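You operate a simulated robot arm through the tools that you are given. There is no shell and no other tool. Be economical: measure what you need, move in short steps, check, and stop when the job is done.

You are at the controls of a simulated two-armed robot. One attempt, no reset.

## Task
Jog the carriage out to the white mark with the pendant.
Fine: mode to SET first; lay the pendant on the shelf top and hold it with one hand while the other presses OUT; pendant back on its mat, mode back to AUTO.

The check looks at the end state, three seconds after you hand in, the way a careful person would. Anything else that was tipped, shoved, dropped, spilled or broken makes it a failure.

## Robot
Two 7-joint arms with two-finger parallel grippers on one trunk, on a base that drives. Base frame: it is fixed to the floor where the robot stands at the start and does not move with it; the origin is under the middle of the robot, x ahead of it, y to its left, z up. Units: m, degrees, N and s.
The left shoulder is at the start at [0.05, 0.161, 1.123], the right one opposite. With the tool pointing down near the work surface each hand reaches from about 0.24 to 0.68 m from the robot's upright axis, wherever it stands, measured 20 degrees to its own side. Places, roughly: black jog button [0.5, -1.9, 0.9]; mode switch [0.5, 0.2, 1]; pendant [0.5, -1.75, 1]; pendant mat [0.5, -1.9, 0.9]; pendant plug [0.75, -1.75, 1]; pendant socket [0.7, -1.8, 1.1]; top of the service shelf [0.5, -2.1, 0.9]. Payload 3.43 kg a hand.
The tool frame of a hand sits at the grasp point between the pads (the TCP): z along the fingers, y along the line on which they close. The tips reach 0.03 m beyond it. The gripper opens to 0.094 m. The fingers are 0.028 m wide and 0.01 m thick; the gripper's body (0.05 by 0.096 m) begins 0.055 m behind the TCP.
Orientation is told as [roll, pitch, yaw] about the base's x, y, z axes, in that order, counted from this pose: with the fingers straight down and closing along the base's y, the tool's x points along the base's -x, its y along +y and its z along -z.

## Interface
- The arms move only by the tool apply_moves. It takes "left_plan", "right_plan" or both (then of equal length, played together; a hand with none holds still); each is a list that holds one entry, the list of rows, each a list of 6 numbers: the shift along the base's x, y, z in m, then the turn, a rotation vector about the base's x, y, z in degrees. In form: [[[dx, dy, dz, rx, ry, rz], ...]]. A call has 1 to 20 rows; each row shifts and turns the commanded pose from where the row before left it. "left_jaw" and "right_jaw" are, for a hand that has rows, the gripper command, from -1 (shut) to 1 (fully open), values between in proportion, set as the call begins (left out, the last holds). A row lasts 0.2 s, in which the tool goes at most 0.05 m and 8.6 degrees; a call with a longer step from one row to the next is refused whole, and so is a gripper value outside its range. Where a pose cannot be reached the arm comes as near as it can. A force on the tool above 40 N (or 10 N above the force at the start of the call, whichever is more), or a blocked arm, ends the call early, and 0.2 s more pass. Each finger travels about 0.045 m/s and halts on what it meets, pressing with about 29 N; the grip force reading is that of the motor and also rises with nothing between the fingers. The clock runs only during rows and for 0.2 s after the last one: add rows that do not move to give the fingers time. The reply holds the time, the measured pose of the TCP, the force on the tool along the base axes, the opening and the grip force, in the units named above and with some noise, with the torque about the TCP (base axes, N m) and any sound that the robot's microphone picked up.
- Cameras (640 x 400 px; columns grow to the right, rows downward): "scene" is now at [0.13, 0.0222, 1.2797]; the picture's right is [0.27, -0.96, 0.00], its down [-0.25, -0.07, -0.96] and it looks along [0.93, 0.26, -0.26] (base axes); focal length 245 px, centre (320, 200). "left" rides on the left gripper at [0.076, -0.014, -0.103] in its tool frame; the picture's right is [0.18, 0.98, 0.00], its down [-0.75, 0.14, -0.64] and it looks along [-0.63, 0.12, 0.77] (tool axes); focal length 243 px, centre (320, 200). "right" rides on the right gripper at [0.076, 0.014, -0.103] in its tool frame; the picture's right is [-0.18, 0.98, 0.00], its down [-0.75, -0.14, -0.64] and it looks along [-0.63, -0.12, 0.77] (tool axes); focal length 243 px, centre (320, 200). There is no depth. A picture from a camera that has moved, and an enlarged one, comes with that camera's place and axes in the base frame and with its lens.
- capture(camera): a new picture of that camera. No time passes.
- lift_body(by): slides the trunk up (or, below 0, down) by that many m; the arms and the scene camera ride with it, the base frame stays. It gives what a move gives, with no picture.
- roll_base(legs): drives the robot by 1 to 6 legs, each [ahead, left, turn to the left] in m, m and degrees, along the robot's own axes; the way and the turn of a leg run together, so that a leg with both is an arc; at most 1.5 m and 180 degrees a leg. The arms and the cameras ride along, it lands a little off, and it stops where it bumps. It gives what a move gives.
- turn_head(pan, tilt): turns the head with the scene camera to pan (to the left, within 80 degrees either way) and tilt (down, from -29 to 69), counted from straight ahead of the robot. It gives what a move gives.
- zoom(camera, box): a new picture of the part [left, top, right, bottom] of that camera's present view, enlarged. No time passes.
- hand_in(): hands the job in; it is judged then, once.

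Go step by step. Nothing tells you exact positions but the pictures and the camera data: compare them with the known pose of the tool, close in by small moves and look again before you grip or let go. The budget is 120 turns and 88 pictures, counting those below and the enlarged ones. Unless the task says otherwise, let go and move clear before handing in, and close with one line.

The tools are called after "Call:" by a JSON object that holds its "method" and its "body". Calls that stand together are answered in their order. apply_moves: Moves the arms, as the interface text tells. Its arguments: {"type":"object","properties":{"left_plan":{"type":"array","items":{"type":"array","items":{"type":"array","items":{"type":"number"}}}},"left_jaw":{"type":"number"},"right_plan":{"type":"array","items":{"type":"array","items":{"type":"array","items":{"type":"number"}}}},"right_jaw":{"type":"number"}},"required":[]} The other tools are called the same way: lift_body (by) slides the trunk up or down; roll_base (legs) drives the base; turn_head (pan, tilt) turns the head that bears the scene camera; capture (camera) takes a picture; zoom (camera, box) takes an enlarged picture of a part of a camera's view; hand_in () hands the job in.

At the start:

```text
clock: 0.0
left_tcp_pos: [0.3779, 0.3793, 1.1646]
left_orientation: [0.0, -0.1, 0.0]
left_wrist_force: [-0.3, -0.1, -0.9]
left_torque: [0.01, 0.03, -0.02]
left_grip_width: 0.0939
left_gripper_force: 0.2
right_tcp_pos: [0.2832, -0.0093, 1.1967]
right_orientation: [0.0, -0.2, 0.0]
right_wrist_force: [-0.5, -0.1, 0.1]
right_torque: [0.01, 0.0, -0.02]
right_grip_width: 0.094
right_gripper_force: 0.1
trunk travel left (down, up): [-0.15, 0.117]
robot x, y, heading: [-0.0021, -0.0019, 0.2]
head pan, tilt: [15.6, 15.3]
```

scene: 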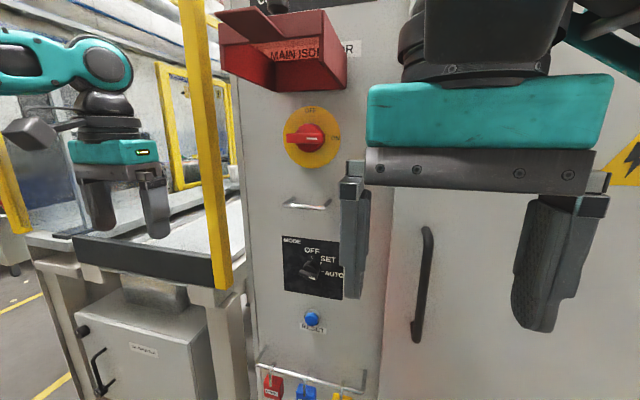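
right: 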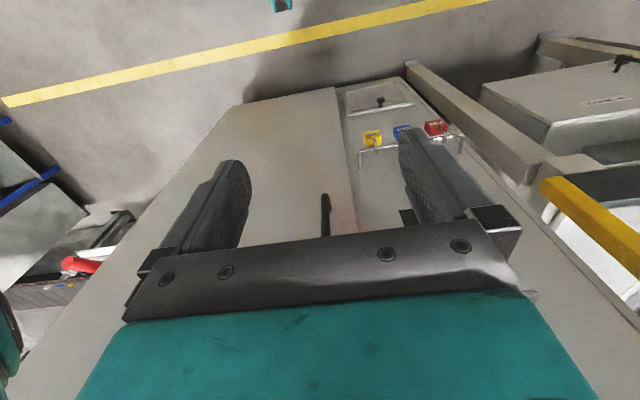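
left: 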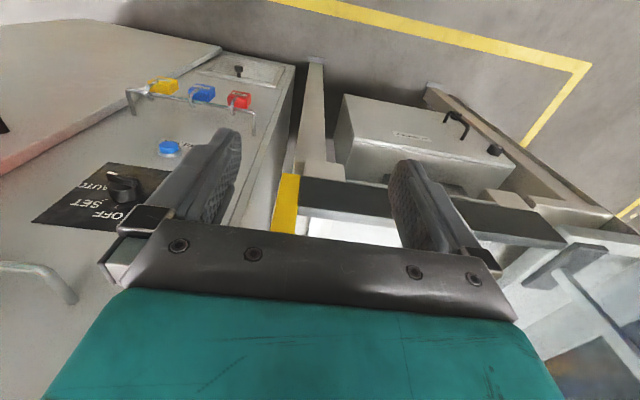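

I see the mode panel ahead with its knob at about [0.53, 0.15, 1.03]. I'll look closer at the knob, and look right to where the pendant is.

Call:
{"method": "zoom", "body": {"camera": "scene", "box": [260, 180, 380, 340]}}

Call:
{"method": "zoom", "body": {"camera": "left", "box": [20, 120, 240, 260]}}

Call:
{"method": "turn_head", "body": {"pan": -70, "tilt": 15}}

Call:
{"method": "capture", "body": {"camera": "scene"}}

```text
2.50 times, centred on (320, 260) of scene
camera zoom: at [0.13, 0.0222, 1.2797], right [0.27, -0.96, 0.0], down [-0.25, -0.07, -0.96], along [0.93, 0.26, -0.26], focal length 612 px, centre (320, 50)
```

zoom: 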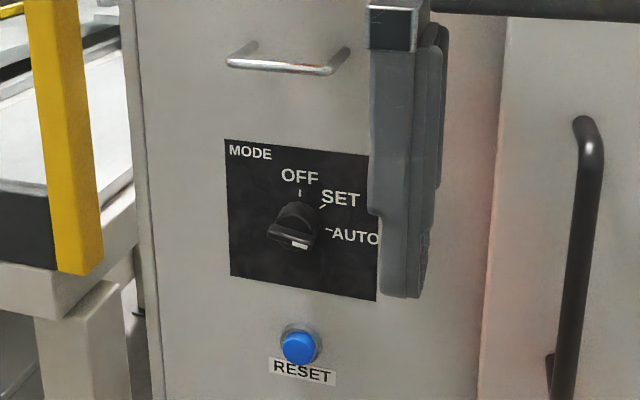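

```text
2.86 times, centred on (130, 190) of left
camera zoom: at [0.3015, 0.3658, 1.2665], right [-0.18, 0.98, 0.0], down [0.75, 0.14, 0.64], along [0.63, 0.12, -0.77], focal length 693 px, centre (863, 229)
```

zoom: 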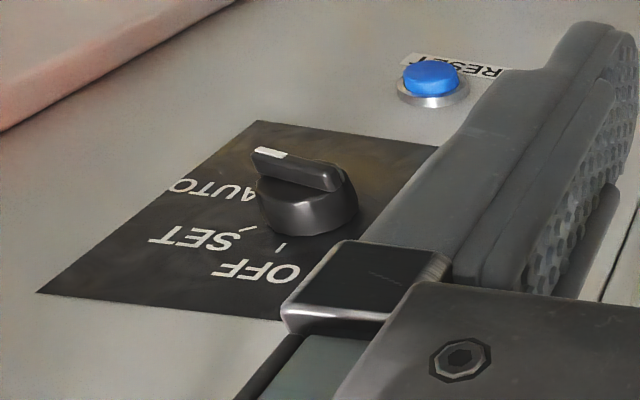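

```text
clock: 1.6
left_tcp_pos: [0.3773, 0.3806, 1.1644]
left_orientation: [0.0, 0.0, 0.0]
left_wrist_force: [-0.4, 0.0, 0.4]
left_torque: [0.02, 0.01, 0.01]
left_grip_width: 0.0939
left_gripper_force: 0.0
right_tcp_pos: [0.2841, -0.0104, 1.1956]
right_orientation: [0.0, 0.0, 0.0]
right_wrist_force: [-0.1, -0.2, 0.0]
right_torque: [0.01, 0.0, -0.01]
right_grip_width: 0.0939
right_gripper_force: 0.1
trunk travel left (down, up): [-0.15, 0.117]
robot x, y, heading: [0.003, 0.0031, 0.2]
head pan, tilt: [-70.0, 15.0]
```

```text
82 pictures are left
camera scene: at [0.072, -0.0907, 1.2802], right [-0.94, -0.34, 0.0], down [-0.09, 0.24, -0.97], along [0.33, -0.91, -0.26], focal length 245 px, centre (320, 200)
```

scene: 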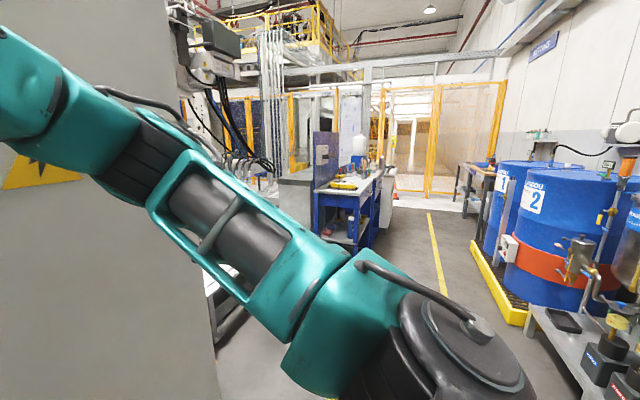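

The knob points to AUTO (3 o'clock); SET is 45° counterclockwise. I'll swing the left hand to point ahead and clear the right hand a bit.

Call:
{"method": "apply_moves", "body": {"left_plan": [[[-0.005, -0.012, -0.005, 0, -8.2, 0], [-0.005, -0.012, -0.005, 0, -8.2, 0], [-0.005, -0.012, -0.005, 0, -8.2, 0], [-0.005, -0.012, -0.005, 0, -8.2, 0], [-0.005, -0.012, -0.005, 0, -8.2, 0], [-0.005, -0.012, -0.005, 0, -8.2, 0], [-0.005, -0.012, -0.005, 0, -8.2, 0], [-0.005, -0.012, -0.005, 0, -8.2, 0], [-0.005, -0.012, -0.005, 0, -8.2, 0], [-0.005, -0.012, -0.005, 0, -8.1, 0], [0, -0.012, -0.005, 0, -8.1, 0]]], "right_plan": [[[0, -0.014, 0, 0, 0, 0], [0, -0.014, 0, 0, 0, 0], [0, -0.014, 0, 0, 0, 0], [0, -0.014, 0, 0, 0, 0], [0, -0.014, 0, 0, 0, 0], [0, -0.014, 0, 0, 0, 0], [0, -0.014, 0, 0, 0, 0], [0, -0.014, 0, 0, 0, 0], [0, -0.014, 0, 0, 0, 0], [0, -0.014, 0, 0, 0, 0], [0, 0, 0, 0, 0, 0]]]}}

Call:
{"method": "turn_head", "body": {"pan": 15, "tilt": 20}}

Call:
{"method": "capture", "body": {"camera": "scene"}}

```text
clock: 4.0
left_tcp_pos: [0.4413, 0.3027, 1.1807]
left_orientation: [-164.2, -89.9, 164.0]
left_wrist_force: [0.8, -0.6, 0.3]
left_torque: [-0.02, -0.01, 0.0]
left_grip_width: 0.094
left_gripper_force: 0.0
left hand out of reach, approached as far as the arm can: row 7, 8, 9, 10, 11
right_tcp_pos: [0.2844, -0.1489, 1.1955]
right_orientation: [0.1, -0.1, 0.1]
right_wrist_force: [-0.1, 0.4, -0.1]
right_torque: [0.0, 0.01, 0.01]
right_grip_width: 0.0939
right_gripper_force: 0.0
trunk travel left (down, up): [-0.15, 0.117]
robot x, y, heading: [0.0008, -0.0025, -0.1]
head pan, tilt: [-70.0, 15.0]
```

```text
clock: 5.6
left_tcp_pos: [0.4415, 0.3035, 1.1828]
left_orientation: [-17.5, -90.0, 17.5]
left_wrist_force: [-0.6, 0.0, 0.5]
left_torque: [0.02, 0.03, -0.01]
left_grip_width: 0.0941
left_gripper_force: 0.0
right_tcp_pos: [0.2831, -0.1512, 1.1951]
right_orientation: [0.0, -0.1, 0.0]
right_wrist_force: [0.9, -0.5, 0.3]
right_torque: [-0.01, -0.03, 0.01]
right_grip_width: 0.094
right_gripper_force: 0.1
trunk travel left (down, up): [-0.15, 0.117]
robot x, y, heading: [-0.0001, 0.0017, -0.0]
head pan, tilt: [15.0, 20.0]
```

```text
81 pictures are left
camera scene: at [0.13, 0.021, 1.272], right [0.26, -0.97, 0.0], down [-0.33, -0.09, -0.94], along [0.91, 0.24, -0.34], focal length 245 px, centre (320, 200)
```

scene: 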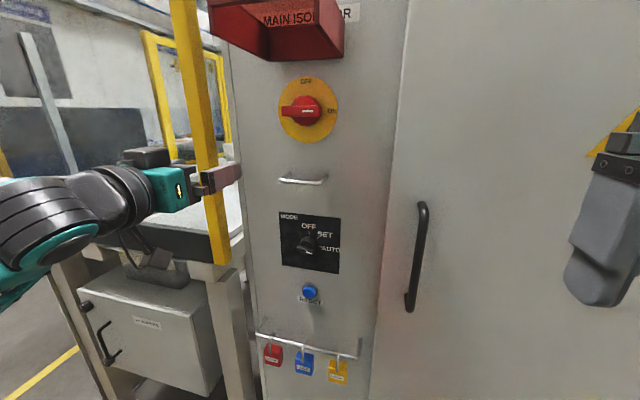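

The hand reached forward only further out, and it appears near the yellow post. Let me look closely.

Call:
{"method": "zoom", "body": {"camera": "scene", "box": [100, 100, 340, 300]}}

Call:
{"method": "capture", "body": {"camera": "left"}}

```text
2.00 times, centred on (220, 200) of scene
camera zoom: at [0.13, 0.021, 1.272], right [0.26, -0.97, 0.0], down [-0.33, -0.09, -0.94], along [0.91, 0.24, -0.34], focal length 489 px, centre (520, 200)
```

zoom: 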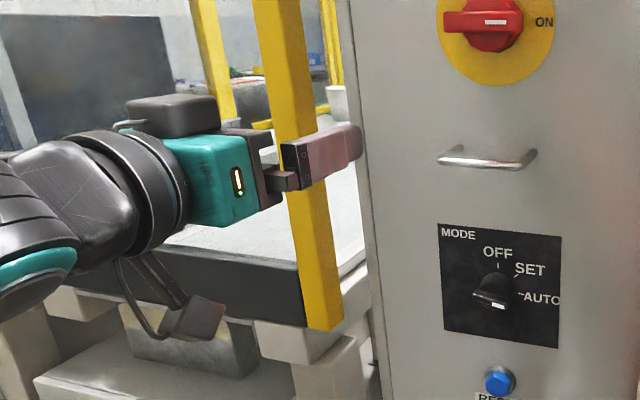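

```text
79 pictures are left
camera left: at [0.3388, 0.2888, 1.1046], right [0.0, 0.98, -0.18], down [-0.64, 0.14, 0.75], along [0.77, 0.12, 0.63], focal length 243 px, centre (320, 200)
```

left: 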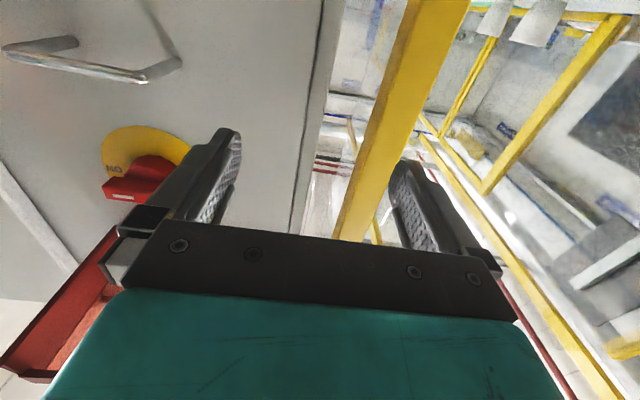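

The post is between the fingers but untouched. I'll back the base up to free the hand and give reach.

Call:
{"method": "roll_base", "body": {"legs": [[-0.2, 0, 0]]}}

Call:
{"method": "apply_moves", "body": {"left_plan": [[[0.0, -0.012, -0.012, 8, 0, 0], [0.0, -0.012, -0.012, 8, 0, 0], [0.0, -0.012, -0.012, 8, 0, 0], [0.0, -0.012, -0.012, 8, 0, 0], [0.0, -0.012, -0.012, 8, 0, 0], [0.0, -0.012, -0.012, 8, 0, 0], [0.0, -0.012, -0.012, 8, 0, 0], [0.0, -0.012, -0.012, 8, 0, 0], [0.0, -0.012, -0.012, 8, 0, 0], [0.0, -0.012, -0.012, 8, 0, 0], [0.0, -0.012, -0.012, 8, 0, 0], [0, 0, 0, 2, 0, 0]]]}}

Call:
{"method": "capture", "body": {"camera": "scene"}}

Call:
{"method": "capture", "body": {"camera": "left"}}

```text
clock: 7.2
left_tcp_pos: [0.2395, 0.3026, 1.1807]
left_orientation: [-59.4, -90.0, 59.3]
left_wrist_force: [0.0, 0.5, 0.3]
left_torque: [-0.04, 0.03, -0.01]
left_grip_width: 0.0941
left_gripper_force: 0.1
right_tcp_pos: [0.0803, -0.1499, 1.196]
right_orientation: [0.0, -0.1, -0.1]
right_wrist_force: [-0.2, 1.1, -0.1]
right_torque: [0.03, 0.04, 0.0]
right_grip_width: 0.0938
right_gripper_force: 0.0
trunk travel left (down, up): [-0.15, 0.117]
robot x, y, heading: [-0.2055, 0.0068, -0.1]
head pan, tilt: [15.0, 20.0]
```

```text
clock: 9.8
left_tcp_pos: [0.2612, 0.1743, 1.0507]
left_orientation: [89.8, 0.0, -89.9]
left_wrist_force: [-0.4, 0.2, 0.0]
left_torque: [0.02, -0.03, -0.01]
left_grip_width: 0.0938
left_gripper_force: 0.1
left hand out of reach, approached as far as the arm can: row 1, 2, 3, 5
right_tcp_pos: [0.0822, -0.1508, 1.1946]
right_orientation: [-0.1, -0.1, 0.0]
right_wrist_force: [0.3, -0.5, 0.0]
right_torque: [0.01, -0.02, -0.02]
right_grip_width: 0.0939
right_gripper_force: 0.0
trunk travel left (down, up): [-0.15, 0.117]
robot x, y, heading: [-0.2038, -0.0041, -0.3]
head pan, tilt: [15.0, 20.0]
```

```text
78 pictures are left
camera scene: at [-0.0716, 0.0211, 1.272], right [0.26, -0.97, 0.0], down [-0.33, -0.09, -0.94], along [0.91, 0.24, -0.34], focal length 245 px, centre (320, 200)
```

scene: 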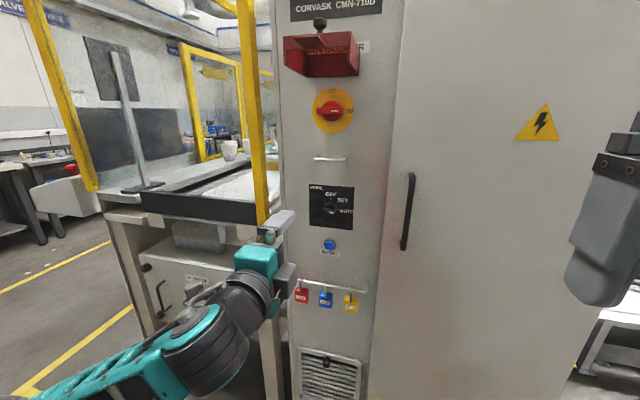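

```text
77 pictures are left
camera left: at [0.1587, 0.2515, 1.0372], right [0.0, 0.18, 0.98], down [-0.64, -0.75, 0.14], along [0.77, -0.63, 0.11], focal length 243 px, centre (320, 200)
```

left: 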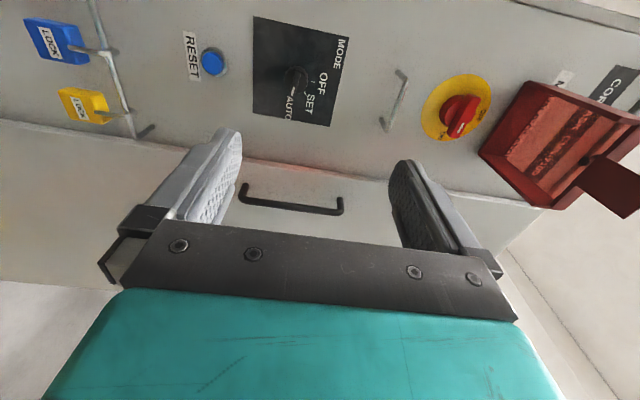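

Hand is oriented well; knob estimate [0.555, 0.155, 1.014]. I'll approach partway and re-measure.

Call:
{"method": "apply_moves", "body": {"left_plan": [[[0.03, -0.003, -0.006, 0, 0, 0], [0.03, -0.003, -0.006, 0, 0, 0], [0.03, -0.003, -0.006, 0, 0, 0], [0.03, -0.003, -0.006, 0, 0, 0], [0.03, -0.003, -0.006, 0, 0, 0], [0.02, -0.003, -0.006, 0, 0, 0], [0, 0, 0, 0, 0, 0]]], "left_jaw": 0.2}}

Call:
{"method": "zoom", "body": {"camera": "left", "box": [160, 0, 480, 200]}}

Call:
{"method": "zoom", "body": {"camera": "scene", "box": [240, 150, 400, 250]}}

```text
clock: 11.4
left_tcp_pos: [0.4304, 0.1556, 1.0153]
left_orientation: [89.9, 0.0, -90.1]
left_wrist_force: [-0.6, -0.2, 1.4]
left_torque: [0.01, -0.03, -0.02]
left_grip_width: 0.0563
left_gripper_force: 0.1
right_tcp_pos: [0.0813, -0.1503, 1.194]
right_orientation: [0.0, -0.1, -0.1]
right_wrist_force: [1.3, -0.9, -0.2]
right_torque: [0.02, 0.02, -0.01]
right_grip_width: 0.0939
right_gripper_force: 0.1
trunk travel left (down, up): [-0.15, 0.117]
robot x, y, heading: [-0.2031, 0.0003, -0.2]
head pan, tilt: [15.0, 20.0]
```

```text
2.00 times, centred on (320, 100) of left
camera zoom: at [0.3288, 0.2315, 1.0005], right [0.0, 0.18, 0.98], down [-0.64, -0.75, 0.14], along [0.77, -0.63, 0.12], focal length 485 px, centre (320, 400)
```

zoom: 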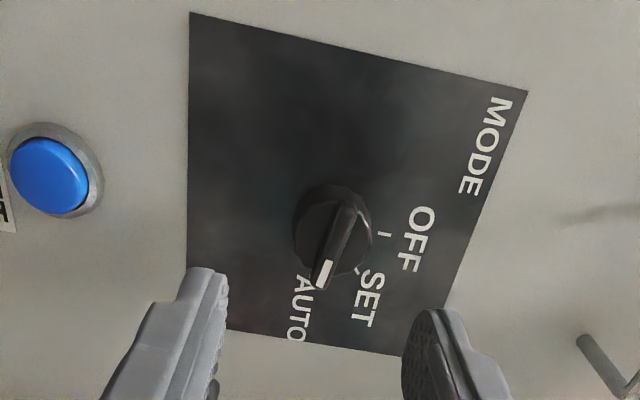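

```text
4.00 times, centred on (320, 200) of scene
camera zoom: at [-0.0716, 0.0211, 1.272], right [0.26, -0.97, 0.0], down [-0.33, -0.09, -0.94], along [0.91, 0.24, -0.34], focal length 978 px, centre (320, 200)
```

zoom: 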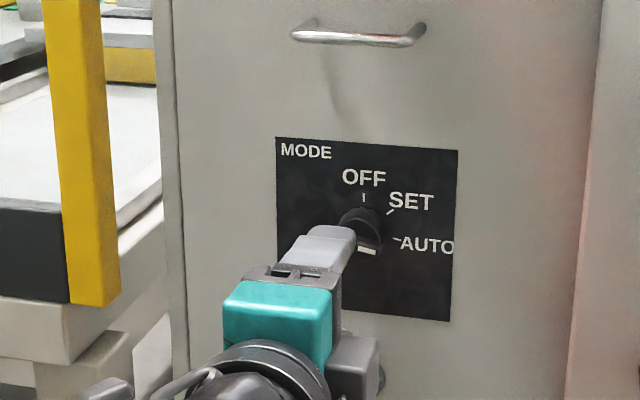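

Knob bar is around [0.543, 0.150, 1.019]. I approach to just short of it and look.

Call:
{"method": "apply_moves", "body": {"left_plan": [[[0.025, -0.001, 0.001, 0, 0, 0], [0.025, -0.001, 0.001, 0, 0, 0], [0.025, -0.001, 0.001, 0, 0, 0], [0, 0, 0, 0, 0, 0]]]}}

Call:
{"method": "zoom", "body": {"camera": "left", "box": [160, 0, 480, 200]}}

Call:
{"method": "zoom", "body": {"camera": "scene", "box": [280, 170, 380, 250]}}

```text
clock: 12.4
left_tcp_pos: [0.5058, 0.1557, 1.0203]
left_orientation: [89.8, 0.0, -90.0]
left_wrist_force: [0.3, 0.5, -0.5]
left_torque: [0.0, -0.03, -0.01]
left_grip_width: 0.0563
left_gripper_force: 0.2
right_tcp_pos: [0.081, -0.1515, 1.1951]
right_orientation: [0.0, -0.1, -0.2]
right_wrist_force: [0.0, -0.1, 0.4]
right_torque: [-0.01, 0.01, 0.0]
right_grip_width: 0.094
right_gripper_force: 0.1
trunk travel left (down, up): [-0.15, 0.117]
robot x, y, heading: [-0.2008, 0.001, 0.1]
head pan, tilt: [15.0, 20.0]
```

```text
2.00 times, centred on (320, 100) of left
camera zoom: at [0.4035, 0.2313, 1.0053], right [0.0, 0.18, 0.98], down [-0.64, -0.75, 0.14], along [0.77, -0.63, 0.12], focal length 485 px, centre (320, 400)
```

zoom: 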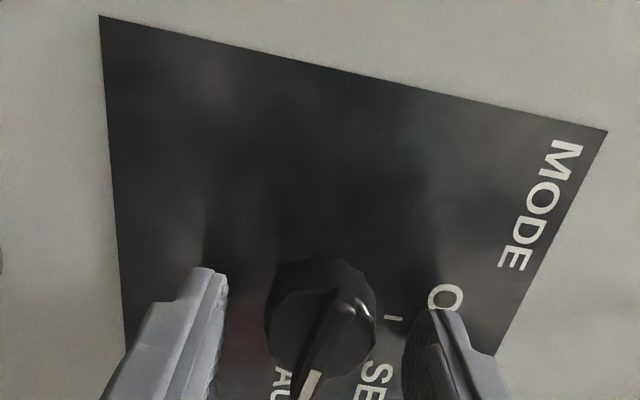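

```text
5.00 times, centred on (330, 210) of scene
camera zoom: at [-0.0716, 0.0211, 1.272], right [0.26, -0.97, 0.0], down [-0.33, -0.09, -0.94], along [0.91, 0.24, -0.34], focal length 1223 px, centre (270, 150)
```

zoom: 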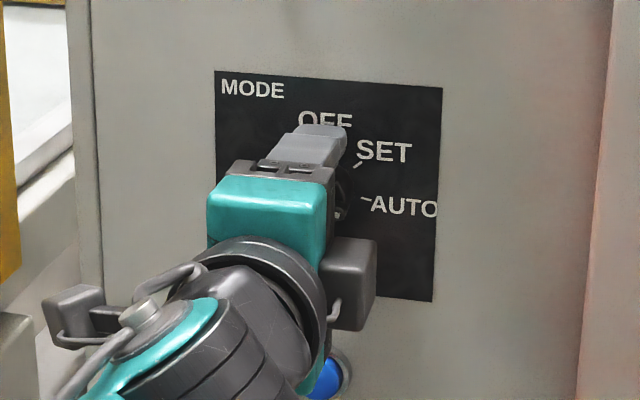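

The bar is at about [0.52, 0.156, 1.021], tilted ~13° past horizontal. I'll align the roll, go 8 mm in and close on it.

Call:
{"method": "apply_moves", "body": {"left_plan": [[[0.004, 0, 0.001, 6, 0, 0], [0.004, 0, 0.001, 6, 0, 0], [0, 0, 0, 0, 0, 0]]]}}

Call:
{"method": "apply_moves", "body": {"left_plan": [[[0, 0, 0, 0, 0, 0], [0, 0, 0, 0, 0, 0], [0, 0, 0, 0, 0, 0], [0, 0, 0, 0, 0, 0], [0, 0, 0, 0, 0, 0]]], "left_jaw": -1}}

Call:
{"method": "zoom", "body": {"camera": "left", "box": [160, 50, 480, 250]}}

```text
clock: 13.2
left_tcp_pos: [0.5126, 0.1567, 1.023]
left_orientation: [89.7, 12.0, -89.8]
left_wrist_force: [-17.8, 5.7, -1.1]
left_torque: [-0.23, -0.45, -0.2]
left_grip_width: 0.055
left_gripper_force: 0.0
right_tcp_pos: [0.0796, -0.1498, 1.1957]
right_orientation: [0.0, -0.2, 0.0]
right_wrist_force: [-0.3, -0.7, 0.6]
right_torque: [0.04, -0.01, 0.01]
right_grip_width: 0.0939
right_gripper_force: 0.0
trunk travel left (down, up): [-0.15, 0.117]
robot x, y, heading: [-0.2041, 0.0013, 0.0]
head pan, tilt: [15.0, 20.0]
```

```text
clock: 14.4
left_tcp_pos: [0.5126, 0.1554, 1.0226]
left_orientation: [89.8, 12.0, -90.0]
left_wrist_force: [-24.4, 2.9, -7.5]
left_torque: [-0.13, -0.56, -0.39]
left_grip_width: 0.038
left_gripper_force: 29.0
right_tcp_pos: [0.0793, -0.15, 1.1955]
right_orientation: [0.0, -0.2, -0.1]
right_wrist_force: [-0.3, -0.3, -1.0]
right_torque: [-0.01, 0.0, 0.02]
right_grip_width: 0.0942
right_gripper_force: 0.1
trunk travel left (down, up): [-0.15, 0.117]
robot x, y, heading: [-0.2021, 0.0008, -0.1]
head pan, tilt: [15.0, 20.0]
```

```text
2.00 times, centred on (320, 150) of left
camera zoom: at [0.4098, 0.2327, 1.0236], right [0.0, -0.02, 1.0], down [-0.64, -0.77, -0.02], along [0.77, -0.64, -0.02], focal length 485 px, centre (320, 300)
```

zoom: 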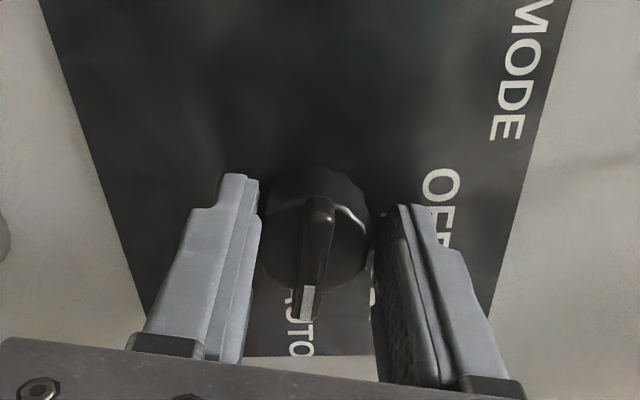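

The tips touched the panel and the pads closed on the round skirt. I'll open, back off ~11 mm, and grip the bar itself.

Call:
{"method": "apply_moves", "body": {"left_plan": [[[-0.001, 0, 0, 0, 0, 0], [-0.003, 0, 0, 0, 0, 0], [-0.005, 0, 0, 0, 0, 0], [-0.005, 0, 0, 0, 0, 0], [0, 0, 0, 0, 0, 0]]], "left_jaw": 0.1}}

Call:
{"method": "apply_moves", "body": {"left_plan": [[[0, 0, 0, 0, 0, 0], [0, 0, 0, 0, 0, 0], [0, 0, 0, 0, 0, 0], [0, 0, 0, 0, 0, 0], [0, 0, 0, 0, 0, 0], [0, 0, 0, 0, 0, 0]]], "left_jaw": -1}}

Call:
{"method": "zoom", "body": {"camera": "left", "box": [160, 50, 480, 250]}}

```text
clock: 15.6
left_tcp_pos: [0.5002, 0.1549, 1.0223]
left_orientation: [89.9, 11.9, -90.0]
left_wrist_force: [0.1, 0.9, -0.4]
left_torque: [0.0, 0.03, 0.01]
left_grip_width: 0.0518
left_gripper_force: 0.0
right_tcp_pos: [0.0808, -0.151, 1.1951]
right_orientation: [-0.1, -0.1, -0.2]
right_wrist_force: [0.4, 0.0, -0.5]
right_torque: [0.03, -0.01, 0.01]
right_grip_width: 0.0942
right_gripper_force: 0.1
trunk travel left (down, up): [-0.15, 0.117]
robot x, y, heading: [-0.2007, -0.0001, -0.1]
head pan, tilt: [15.0, 20.0]
```

```text
clock: 17.0
left_tcp_pos: [0.5011, 0.1547, 1.0194]
left_orientation: [89.6, 11.9, -89.9]
left_wrist_force: [-6.1, 1.0, -7.2]
left_torque: [-0.02, 0.2, 0.23]
left_grip_width: 0.0325
left_gripper_force: 45.4
right_tcp_pos: [0.0821, -0.1502, 1.1943]
right_orientation: [0.0, -0.1, -0.1]
right_wrist_force: [-1.0, -0.7, -0.6]
right_torque: [0.02, 0.0, 0.01]
right_grip_width: 0.0937
right_gripper_force: 0.1
trunk travel left (down, up): [-0.15, 0.117]
robot x, y, heading: [-0.2042, -0.001, -0.1]
head pan, tilt: [15.0, 20.0]
```

```text
2.00 times, centred on (320, 150) of left
camera zoom: at [0.3974, 0.2326, 1.0216], right [0.0, -0.02, 1.0], down [-0.64, -0.77, -0.01], along [0.77, -0.64, -0.02], focal length 485 px, centre (320, 300)
```

zoom: 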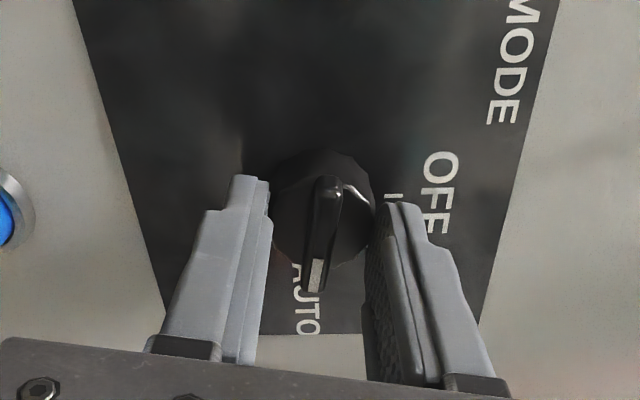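

The skirt is gripped firmly; I'll try turning with this grip, partway, and check.

Call:
{"method": "apply_moves", "body": {"left_plan": [[[0, 0, 0, -6, 0, 0], [0, 0, 0, -6, 0, 0], [0, 0, 0, -6, 0, 0], [0, 0, 0, -6, 0, 0], [0, 0, 0, 0, 0, 0]]]}}

Call:
{"method": "zoom", "body": {"camera": "left", "box": [160, 50, 480, 250]}}

```text
clock: 18.2
left_tcp_pos: [0.4998, 0.1556, 1.0209]
left_orientation: [89.8, -12.1, -89.9]
left_wrist_force: [-11.4, 3.8, -8.3]
left_torque: [0.0, 0.23, 0.11]
left_grip_width: 0.0322
left_gripper_force: 45.6
right_tcp_pos: [0.0815, -0.1513, 1.1956]
right_orientation: [-0.1, -0.1, -0.1]
right_wrist_force: [0.4, 0.1, 0.7]
right_torque: [0.01, 0.02, 0.0]
right_grip_width: 0.0942
right_gripper_force: 0.1
trunk travel left (down, up): [-0.15, 0.117]
robot x, y, heading: [-0.1993, 0.0018, 0.0]
head pan, tilt: [15.0, 20.0]
```

```text
2.00 times, centred on (320, 150) of left
camera zoom: at [0.3973, 0.2267, 0.9901], right [0.0, 0.39, 0.92], down [-0.64, -0.71, 0.3], along [0.77, -0.59, 0.25], focal length 485 px, centre (320, 300)
```

zoom: 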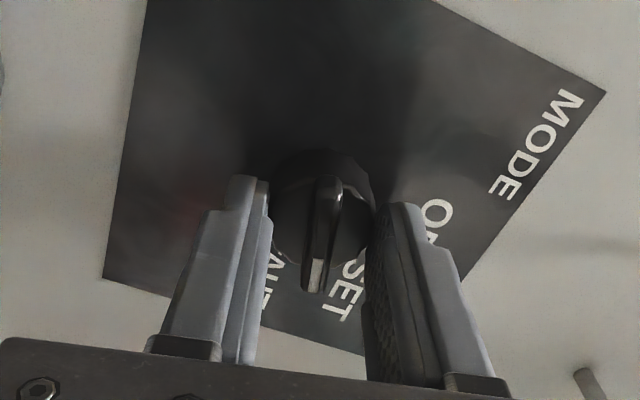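

It turns with the hand. Continuing about 26° more and checking against the SET tick.

Call:
{"method": "apply_moves", "body": {"left_plan": [[[0, 0, 0, -6.5, 0, 0], [0, 0, 0, -6.5, 0, 0], [0, 0, 0, -6.5, 0, 0], [0, 0, 0, -6.5, 0, 0], [0, 0, 0, 0, 0, 0]]]}}

Call:
{"method": "zoom", "body": {"camera": "left", "box": [160, 50, 480, 250]}}

Call:
{"method": "zoom", "body": {"camera": "scene", "box": [280, 170, 380, 250]}}

```text
clock: 19.4
left_tcp_pos: [0.4997, 0.1558, 1.0205]
left_orientation: [89.7, -38.2, -89.9]
left_wrist_force: [-12.4, 3.8, -9.3]
left_torque: [0.0, 0.38, 0.29]
left_grip_width: 0.0324
left_gripper_force: 45.0
right_tcp_pos: [0.0809, -0.1501, 1.1945]
right_orientation: [0.0, -0.1, -0.2]
right_wrist_force: [0.4, -1.2, 0.4]
right_torque: [-0.01, 0.06, -0.01]
right_grip_width: 0.094
right_gripper_force: 0.1
trunk travel left (down, up): [-0.15, 0.117]
robot x, y, heading: [-0.2045, 0.0011, -0.1]
head pan, tilt: [15.0, 20.0]
```

```text
2.00 times, centred on (320, 150) of left
camera zoom: at [0.3974, 0.2067, 0.962], right [0.0, 0.75, 0.66], down [-0.64, -0.51, 0.58], along [0.77, -0.42, 0.48], focal length 485 px, centre (320, 300)
```

zoom: 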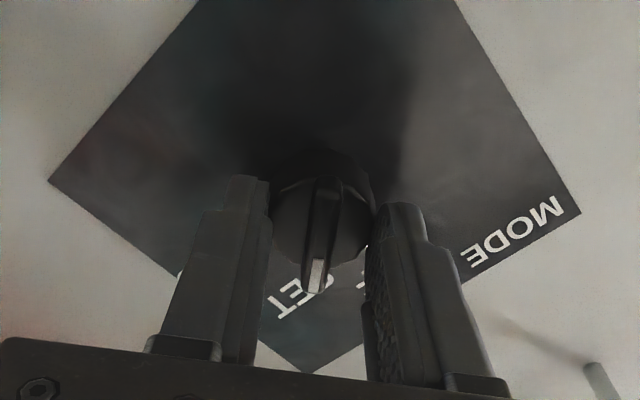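

```text
5.00 times, centred on (330, 210) of scene
camera zoom: at [-0.072, 0.0218, 1.2721], right [0.26, -0.97, 0.0], down [-0.33, -0.09, -0.94], along [0.91, 0.24, -0.34], focal length 1223 px, centre (270, 150)
```

zoom: 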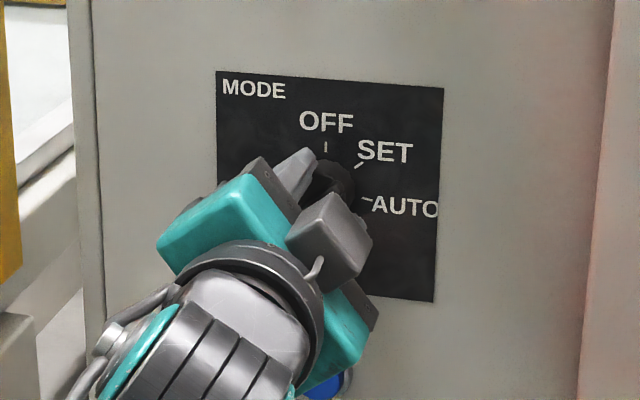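

The bar now seems to point at SET. I'll release, back off and check.

Call:
{"method": "apply_moves", "body": {"left_plan": [[[0, 0, 0, 0, 0, 0], [0, 0, 0, 0, 0, 0], [-0.03, 0, 0, 0, 0, 0], [-0.04, 0, 0, 0, 0, 0], [-0.04, 0.03, -0.01, 0, 0, 0], [-0.04, 0.03, -0.01, 0, 0, 0]]], "left_jaw": 0.3}}

Call:
{"method": "zoom", "body": {"camera": "scene", "box": [280, 170, 380, 250]}}

Call:
{"method": "zoom", "body": {"camera": "left", "box": [160, 0, 480, 200]}}

```text
refused: row 5 steps farther than a row can; nothing moved
```

```text
5.00 times, centred on (330, 210) of scene
camera zoom: at [-0.072, 0.0218, 1.2721], right [0.26, -0.97, 0.0], down [-0.33, -0.09, -0.94], along [0.91, 0.24, -0.34], focal length 1223 px, centre (270, 150)
```

zoom: 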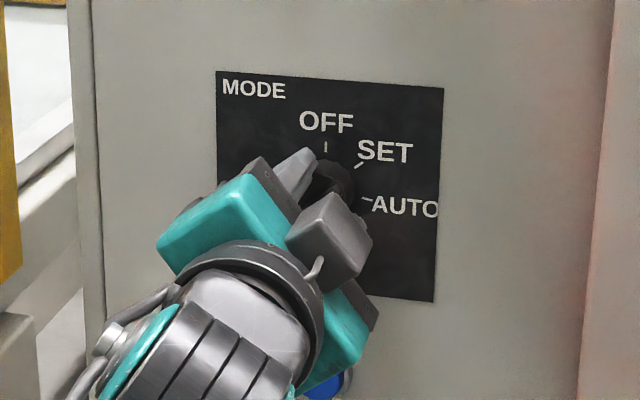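

```text
2.00 times, centred on (320, 100) of left
camera zoom: at [0.3974, 0.2067, 0.962], right [0.0, 0.75, 0.66], down [-0.64, -0.51, 0.58], along [0.77, -0.42, 0.48], focal length 485 px, centre (320, 400)
```

zoom: 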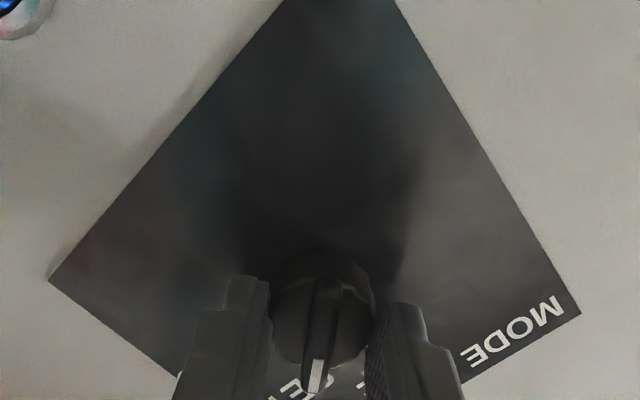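

The move was refused for a step slightly too large; I'll repeat it with smaller steps.

Call:
{"method": "apply_moves", "body": {"left_plan": [[[0, 0, 0, 0, 0, 0], [0, 0, 0, 0, 0, 0], [-0.03, 0, 0, 0, 0, 0], [-0.04, 0, 0, 0, 0, 0], [-0.03, 0.02, -0.01, 0, 0, 0], [-0.03, 0.02, -0.01, 0, 0, 0]]], "left_jaw": 0.3}}

Call:
{"method": "zoom", "body": {"camera": "scene", "box": [280, 170, 380, 250]}}

```text
clock: 20.8
left_tcp_pos: [0.3681, 0.1945, 1.001]
left_orientation: [89.9, -38.1, -90.1]
left_wrist_force: [-0.1, -0.5, -0.1]
left_torque: [0.05, 0.02, 0.0]
left_grip_width: 0.061
left_gripper_force: 0.1
right_tcp_pos: [0.0809, -0.1504, 1.1949]
right_orientation: [0.0, -0.1, -0.1]
right_wrist_force: [-0.4, 0.3, 0.3]
right_torque: [-0.03, -0.01, -0.02]
right_grip_width: 0.0938
right_gripper_force: 0.1
trunk travel left (down, up): [-0.15, 0.117]
robot x, y, heading: [-0.2013, -0.0025, 0.0]
head pan, tilt: [15.0, 20.0]
```

```text
5.00 times, centred on (330, 210) of scene
camera zoom: at [-0.0719, 0.0213, 1.2721], right [0.26, -0.97, 0.0], down [-0.33, -0.09, -0.94], along [0.91, 0.24, -0.34], focal length 1223 px, centre (270, 150)
```

zoom: 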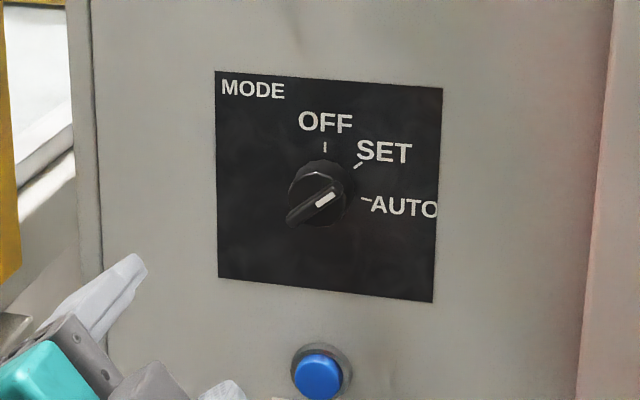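

The knob is roughly toward SET, but I want to confirm the angle precisely.

Call:
{"method": "zoom", "body": {"camera": "scene", "box": [316, 190, 364, 220]}}

Call:
{"method": "capture", "body": {"camera": "left"}}

```text
13.33 times, centred on (340, 205) of scene
camera zoom: at [-0.0719, 0.0213, 1.2721], right [0.26, -0.97, 0.0], down [-0.33, -0.09, -0.94], along [0.91, 0.24, -0.34], focal length 3261 px, centre (53, 133)
```

zoom: 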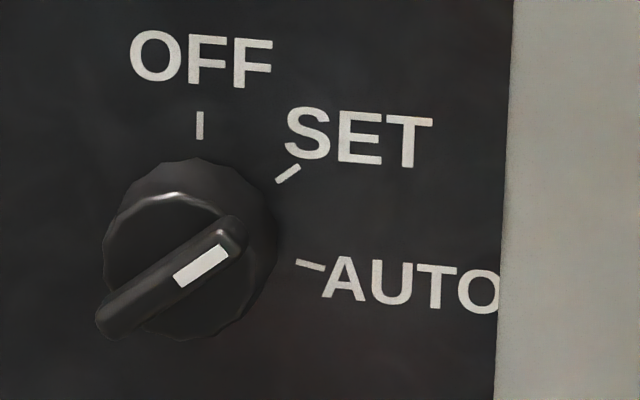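

```text
63 pictures are left
camera left: at [0.2657, 0.2453, 0.9418], right [0.0, 0.75, 0.66], down [-0.64, -0.51, 0.58], along [0.77, -0.43, 0.48], focal length 243 px, centre (320, 200)
```

left: 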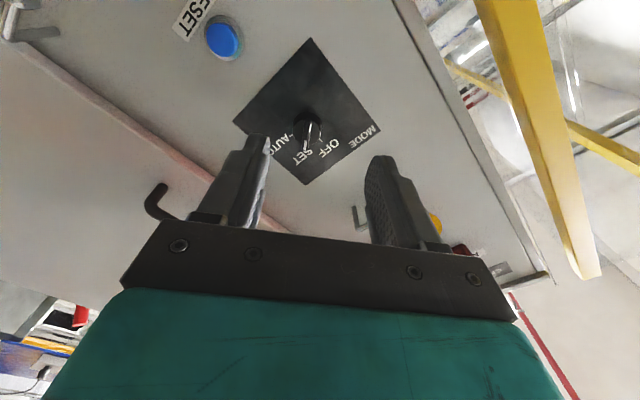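

The white mark is parallel to the SET tick: mode is SET. Now I fold the left arm back down and look toward the pendant station.

Call:
{"method": "apply_moves", "body": {"left_plan": [[[-0.015, 0.006, 0.008, -7.43, 0, 0], [-0.015, 0.006, 0.008, -7.43, 0, 0], [-0.015, 0.006, 0.008, -7.43, 0, 0], [-0.015, 0.006, 0.008, -7.43, 0, 0], [-0.015, 0.006, 0.008, -7.43, 0, 0], [-0.015, 0.006, 0.008, -7.43, 0, 0], [-0.015, 0.006, 0.008, -7.43, 0, 0], [-0.015, 0.006, 0.008, 0, 8.2, 0], [-0.015, 0.006, 0.008, 0, 8.2, 0], [-0.015, 0.006, 0.008, 0, 8.2, 0], [-0.015, 0.006, 0.008, 0, 8.2, 0], [-0.015, 0.006, 0.008, 0, 8.2, 0], [-0.015, 0.006, 0.008, 0, 8.2, 0], [-0.015, 0.006, 0.008, 0, 8.2, 0], [-0.015, 0.006, 0.008, 0, 8.2, 0], [-0.015, 0.006, 0.008, 0, 8.2, 0], [-0.015, 0.006, 0.008, 0, 8.1, 0], [-0.015, 0.006, 0.008, 0, 8.1, 0]]]}}

Call:
{"method": "turn_head", "body": {"pan": -60, "tilt": 25}}

Call:
{"method": "capture", "body": {"camera": "scene"}}

```text
clock: 24.6
left_tcp_pos: [0.1171, 0.3037, 1.1452]
left_orientation: [-0.3, 0.1, 0.1]
left_wrist_force: [0.3, 0.1, 0.7]
left_torque: [0.03, 0.03, 0.01]
left_grip_width: 0.0612
left_gripper_force: 0.2
left hand out of reach, approached as far as the arm can: row 8, 9
right_tcp_pos: [0.0813, -0.1507, 1.1952]
right_orientation: [0.0, -0.1, -0.1]
right_wrist_force: [-0.8, -0.1, 1.0]
right_torque: [0.03, 0.0, 0.0]
right_grip_width: 0.094
right_gripper_force: 0.2
trunk travel left (down, up): [-0.15, 0.117]
robot x, y, heading: [-0.2003, -0.0016, -0.4]
head pan, tilt: [15.0, 20.0]
```

```text
clock: 26.1
left_tcp_pos: [0.1194, 0.3038, 1.145]
left_orientation: [-0.2, 0.1, 0.0]
left_wrist_force: [0.3, -0.3, -0.2]
left_torque: [-0.01, 0.01, 0.0]
left_grip_width: 0.0612
left_gripper_force: 0.1
right_tcp_pos: [0.0816, -0.15, 1.1948]
right_orientation: [-0.1, -0.1, -0.1]
right_wrist_force: [-0.2, 0.1, -0.2]
right_torque: [-0.03, 0.02, 0.01]
right_grip_width: 0.0939
right_gripper_force: 0.0
trunk travel left (down, up): [-0.15, 0.117]
robot x, y, heading: [-0.2019, 0.0028, 0.1]
head pan, tilt: [-60.0, 25.0]
```

```text
62 pictures are left
camera scene: at [-0.1156, -0.0827, 1.2639], right [-0.87, -0.5, 0.0], down [-0.21, 0.37, -0.91], along [0.45, -0.79, -0.42], focal length 245 px, centre (320, 200)
```

scene: 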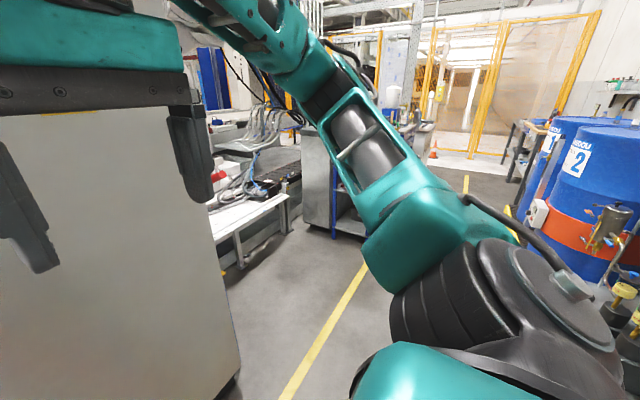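

The way along y looks clear in a lane near x = -0.2. I'll strafe right about 1.1 m and look again.

Call:
{"method": "roll_base", "body": {"legs": [[0, -1.1, 0]]}}

Call:
{"method": "turn_head", "body": {"pan": -50, "tilt": 20}}

Call:
{"method": "capture", "body": {"camera": "scene"}}

```text
clock: 31.7
left_tcp_pos: [0.1132, -0.8048, 1.1451]
left_orientation: [-0.2, 0.2, -0.3]
left_wrist_force: [-0.9, -0.1, 0.4]
left_torque: [0.02, 0.02, -0.01]
left_grip_width: 0.0614
left_gripper_force: 0.1
right_tcp_pos: [0.0747, -1.259, 1.1952]
right_orientation: [0.0, -0.2, -0.4]
right_wrist_force: [0.2, 0.4, 1.7]
right_torque: [0.01, -0.02, 0.02]
right_grip_width: 0.0941
right_gripper_force: 0.0
trunk travel left (down, up): [-0.15, 0.117]
robot x, y, heading: [-0.2071, -1.106, -0.3]
head pan, tilt: [-60.0, 25.0]
```

```text
clock: 32.5
left_tcp_pos: [0.1144, -0.8052, 1.1449]
left_orientation: [-0.2, 0.0, -0.3]
left_wrist_force: [-0.9, 0.3, 0.6]
left_torque: [0.0, -0.02, 0.02]
left_grip_width: 0.061
left_gripper_force: 0.1
right_tcp_pos: [0.0758, -1.2584, 1.1942]
right_orientation: [0.0, -0.1, -0.5]
right_wrist_force: [0.0, -0.7, -0.2]
right_torque: [-0.03, 0.03, 0.0]
right_grip_width: 0.0942
right_gripper_force: 0.0
trunk travel left (down, up): [-0.15, 0.117]
robot x, y, heading: [-0.2036, -1.1034, -0.5]
head pan, tilt: [-50.0, 20.0]
```

```text
61 pictures are left
camera scene: at [-0.1077, -1.1813, 1.272], right [-0.77, -0.64, 0.0], down [-0.22, 0.26, -0.94], along [0.6, -0.72, -0.34], focal length 245 px, centre (320, 200)
```

scene: 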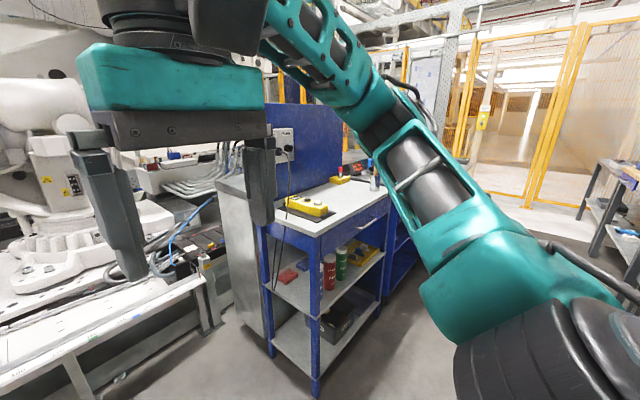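

I see the yellow pendant on a blue service shelf (front edge x≈0.33, y from about -1.7 to -2.15). I'll strafe in front of it.

Call:
{"method": "roll_base", "body": {"legs": [[0, -0.8, 0.4]]}}

Call:
{"method": "turn_head", "body": {"pan": 0, "tilt": 30}}

Call:
{"method": "capture", "body": {"camera": "scene"}}

```text
clock: 36.8
left_tcp_pos: [0.1084, -1.6029, 1.1451]
left_orientation: [-0.2, 0.1, 0.2]
left_wrist_force: [0.2, 0.6, -0.4]
left_torque: [0.02, 0.02, -0.03]
left_grip_width: 0.0612
left_gripper_force: 0.2
right_tcp_pos: [0.0737, -2.0574, 1.1947]
right_orientation: [-0.1, -0.1, 0.2]
right_wrist_force: [-0.1, 0.5, -0.5]
right_torque: [-0.01, -0.01, 0.03]
right_grip_width: 0.094
right_gripper_force: 0.0
trunk travel left (down, up): [-0.15, 0.117]
robot x, y, heading: [-0.2092, -1.9052, 0.1]
head pan, tilt: [-50.0, 20.0]
```

```text
clock: 37.9
left_tcp_pos: [0.1083, -1.6034, 1.145]
left_orientation: [-0.1, 0.1, 0.4]
left_wrist_force: [0.5, 0.2, 0.7]
left_torque: [0.0, -0.03, 0.04]
left_grip_width: 0.0611
left_gripper_force: 0.1
right_tcp_pos: [0.074, -2.0573, 1.195]
right_orientation: [-0.1, 0.0, 0.1]
right_wrist_force: [-0.4, 0.7, -0.5]
right_torque: [-0.02, 0.01, 0.0]
right_grip_width: 0.0941
right_gripper_force: 0.1
trunk travel left (down, up): [-0.15, 0.117]
robot x, y, heading: [-0.2122, -1.9083, 0.3]
head pan, tilt: [0.0, 30.0]
```

```text
60 pictures are left
camera scene: at [-0.0788, -1.9107, 1.256], right [0.0, -1.0, 0.0], down [-0.5, 0.0, -0.87], along [0.87, 0.0, -0.5], focal length 245 px, centre (320, 200)
```

scene: 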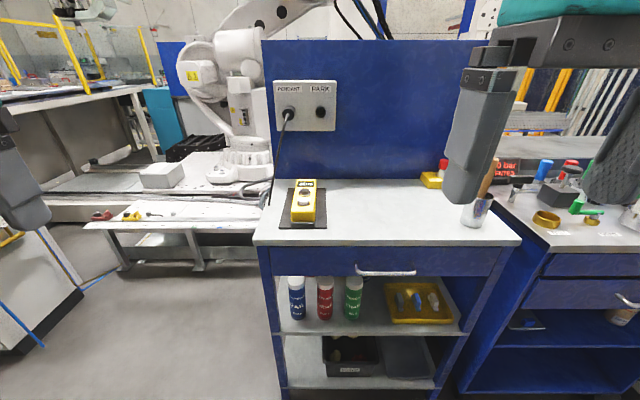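

The pendant lies on its mat on the shelf, cord to the PENDANT socket. Let me zoom on the pendant and on the machine to find the carriage and the white mark.

Call:
{"method": "zoom", "body": {"camera": "scene", "box": [260, 160, 356, 240]}}

Call:
{"method": "zoom", "body": {"camera": "scene", "box": [40, 110, 300, 270]}}

Call:
{"method": "zoom", "body": {"camera": "scene", "box": [400, 140, 640, 250]}}

```text
5.00 times, centred on (308, 200) of scene
camera zoom: at [-0.0788, -1.9107, 1.256], right [0.0, -1.0, 0.0], down [-0.5, 0.0, -0.87], along [0.87, 0.0, -0.5], focal length 1223 px, centre (380, 200)
```

zoom: 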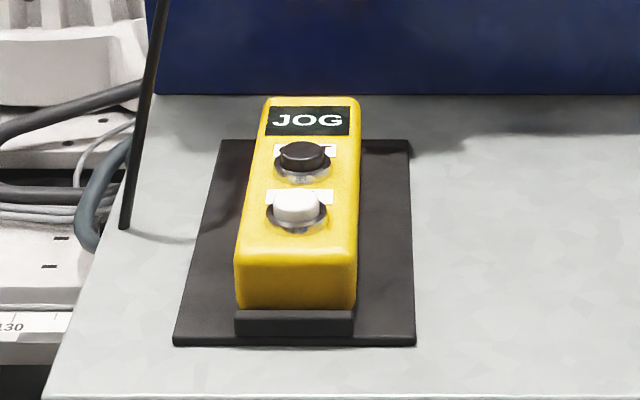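

```text
2.46 times, centred on (170, 190) of scene
camera zoom: at [-0.0788, -1.9107, 1.256], right [0.0, -1.0, 0.0], down [-0.5, 0.0, -0.87], along [0.87, 0.0, -0.5], focal length 602 px, centre (689, 225)
```

zoom: 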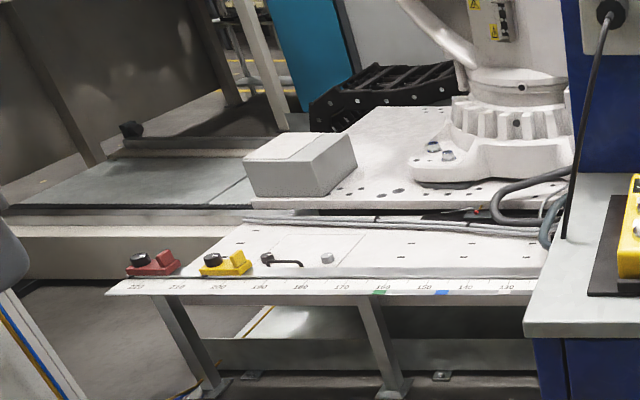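

```text
2.67 times, centred on (520, 195) of scene
camera zoom: at [-0.0788, -1.9107, 1.256], right [0.0, -1.0, 0.0], down [-0.5, 0.0, -0.87], along [0.87, 0.0, -0.5], focal length 652 px, centre (-213, 213)
```

zoom: 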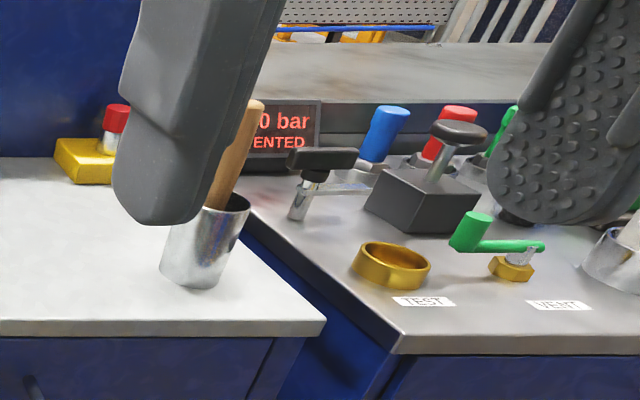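

I need to find the carriage and the white mark; turning the head left toward the machine.

Call:
{"method": "turn_head", "body": {"pan": 35, "tilt": 20}}

Call:
{"method": "zoom", "body": {"camera": "scene", "box": [160, 120, 480, 320]}}

```text
clock: 38.9
left_tcp_pos: [0.1086, -1.6024, 1.145]
left_orientation: [-0.3, 0.2, 0.3]
left_wrist_force: [-0.6, -0.6, -0.3]
left_torque: [0.04, 0.03, 0.02]
left_grip_width: 0.061
left_gripper_force: 0.1
right_tcp_pos: [0.0757, -2.0576, 1.1963]
right_orientation: [0.0, -0.1, 0.2]
right_wrist_force: [0.1, 0.0, -0.7]
right_torque: [-0.01, 0.0, 0.01]
right_grip_width: 0.094
right_gripper_force: 0.0
trunk travel left (down, up): [-0.15, 0.117]
robot x, y, heading: [-0.2111, -1.9071, 0.3]
head pan, tilt: [35.0, 20.0]
```

```text
2.00 times, centred on (320, 220) of scene
camera zoom: at [-0.093, -1.8573, 1.272], right [0.57, -0.82, 0.0], down [-0.28, -0.2, -0.94], along [0.77, 0.54, -0.34], focal length 489 px, centre (320, 160)
```

zoom: 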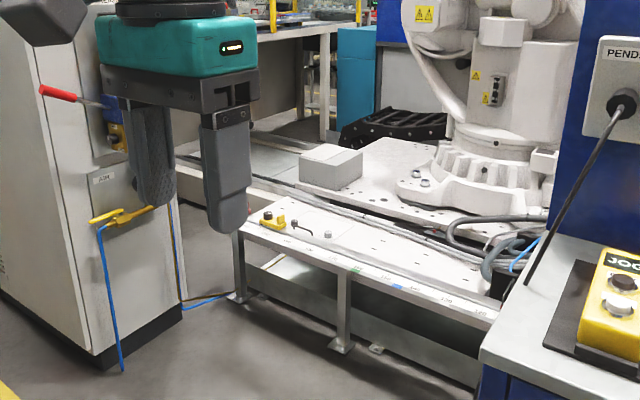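

I'll pull forward and slightly right to be in working position, then raise the left hand to clear the view.

Call:
{"method": "roll_base", "body": {"legs": [[0.14, -0.08, -0.2]]}}

Call:
{"method": "apply_moves", "body": {"left_plan": [[[0.02, -0.04, 0.02, 0, 0, 0], [0.02, -0.04, 0.02, 0, 0, 0], [0.02, -0.04, 0.0, 0, -5, 0], [0.02, -0.04, 0.0, 0, -5, 0], [0.02, -0.04, 0.0, 0, -5, 0], [0.02, -0.02, 0.0, 0, -5, 0], [0, 0.0, 0.0, 0, -5, 0], [0, 0.0, 0.0, 0, -5, 0]]], "left_jaw": 1}}

Call:
{"method": "turn_head", "body": {"pan": 30, "tilt": 22}}

Call:
{"method": "capture", "body": {"camera": "scene"}}

Call:
{"method": "capture", "body": {"camera": "left"}}

```text
clock: 40.4
left_tcp_pos: [0.2481, -1.6838, 1.145]
left_orientation: [-0.1, 0.1, 0.1]
left_wrist_force: [0.5, -0.1, 0.5]
left_torque: [0.01, 0.03, -0.04]
left_grip_width: 0.0611
left_gripper_force: 0.0
right_tcp_pos: [0.2138, -2.1381, 1.1961]
right_orientation: [0.0, -0.1, 0.0]
right_wrist_force: [0.2, -0.7, -0.1]
right_torque: [0.02, 0.0, -0.03]
right_grip_width: 0.0941
right_gripper_force: 0.1
trunk travel left (down, up): [-0.15, 0.117]
robot x, y, heading: [-0.0699, -1.9899, 0.2]
head pan, tilt: [35.0, 20.0]
```

```text
clock: 42.2
left_tcp_pos: [0.3698, -1.9039, 1.1854]
left_orientation: [-0.2, -30.0, 0.2]
left_wrist_force: [-0.1, -0.6, -0.6]
left_torque: [0.04, 0.01, -0.01]
left_grip_width: 0.094
left_gripper_force: 0.0
right_tcp_pos: [0.2126, -2.1385, 1.1949]
right_orientation: [0.0, -0.1, 0.0]
right_wrist_force: [-0.2, -0.1, 0.1]
right_torque: [0.04, -0.01, 0.0]
right_grip_width: 0.0937
right_gripper_force: 0.1
trunk travel left (down, up): [-0.15, 0.117]
robot x, y, heading: [-0.0705, -1.9848, -0.2]
head pan, tilt: [35.0, 20.0]
```

```text
clock: 42.8
left_tcp_pos: [0.369, -1.9033, 1.1862]
left_orientation: [-0.3, -29.9, 0.2]
left_wrist_force: [0.1, 0.0, 0.1]
left_torque: [-0.02, 0.01, -0.01]
left_grip_width: 0.0943
left_gripper_force: 0.1
right_tcp_pos: [0.2135, -2.1385, 1.1966]
right_orientation: [0.0, -0.1, -0.1]
right_wrist_force: [-0.4, -0.1, 0.3]
right_torque: [0.0, 0.02, 0.03]
right_grip_width: 0.094
right_gripper_force: 0.0
trunk travel left (down, up): [-0.15, 0.117]
robot x, y, heading: [-0.0688, -1.9893, -0.2]
head pan, tilt: [30.0, 22.0]
```

```text
55 pictures are left
camera scene: at [0.05, -1.9446, 1.2688], right [0.5, -0.87, 0.0], down [-0.32, -0.19, -0.93], along [0.8, 0.46, -0.37], focal length 245 px, centre (320, 200)
```

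scene: 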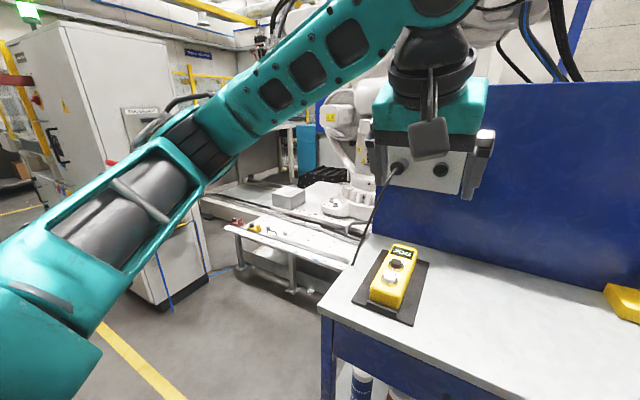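

```text
54 pictures are left
camera left: at [0.252, -1.9184, 1.2357], right [-0.16, 0.98, -0.1], down [0.33, 0.14, 0.93], along [0.93, 0.12, -0.35], focal length 243 px, centre (320, 200)
```

left: 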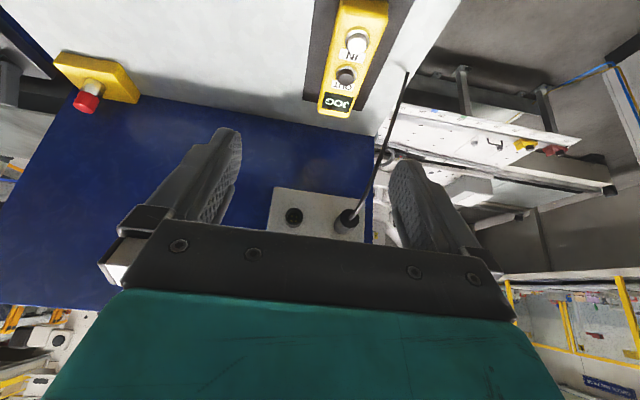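

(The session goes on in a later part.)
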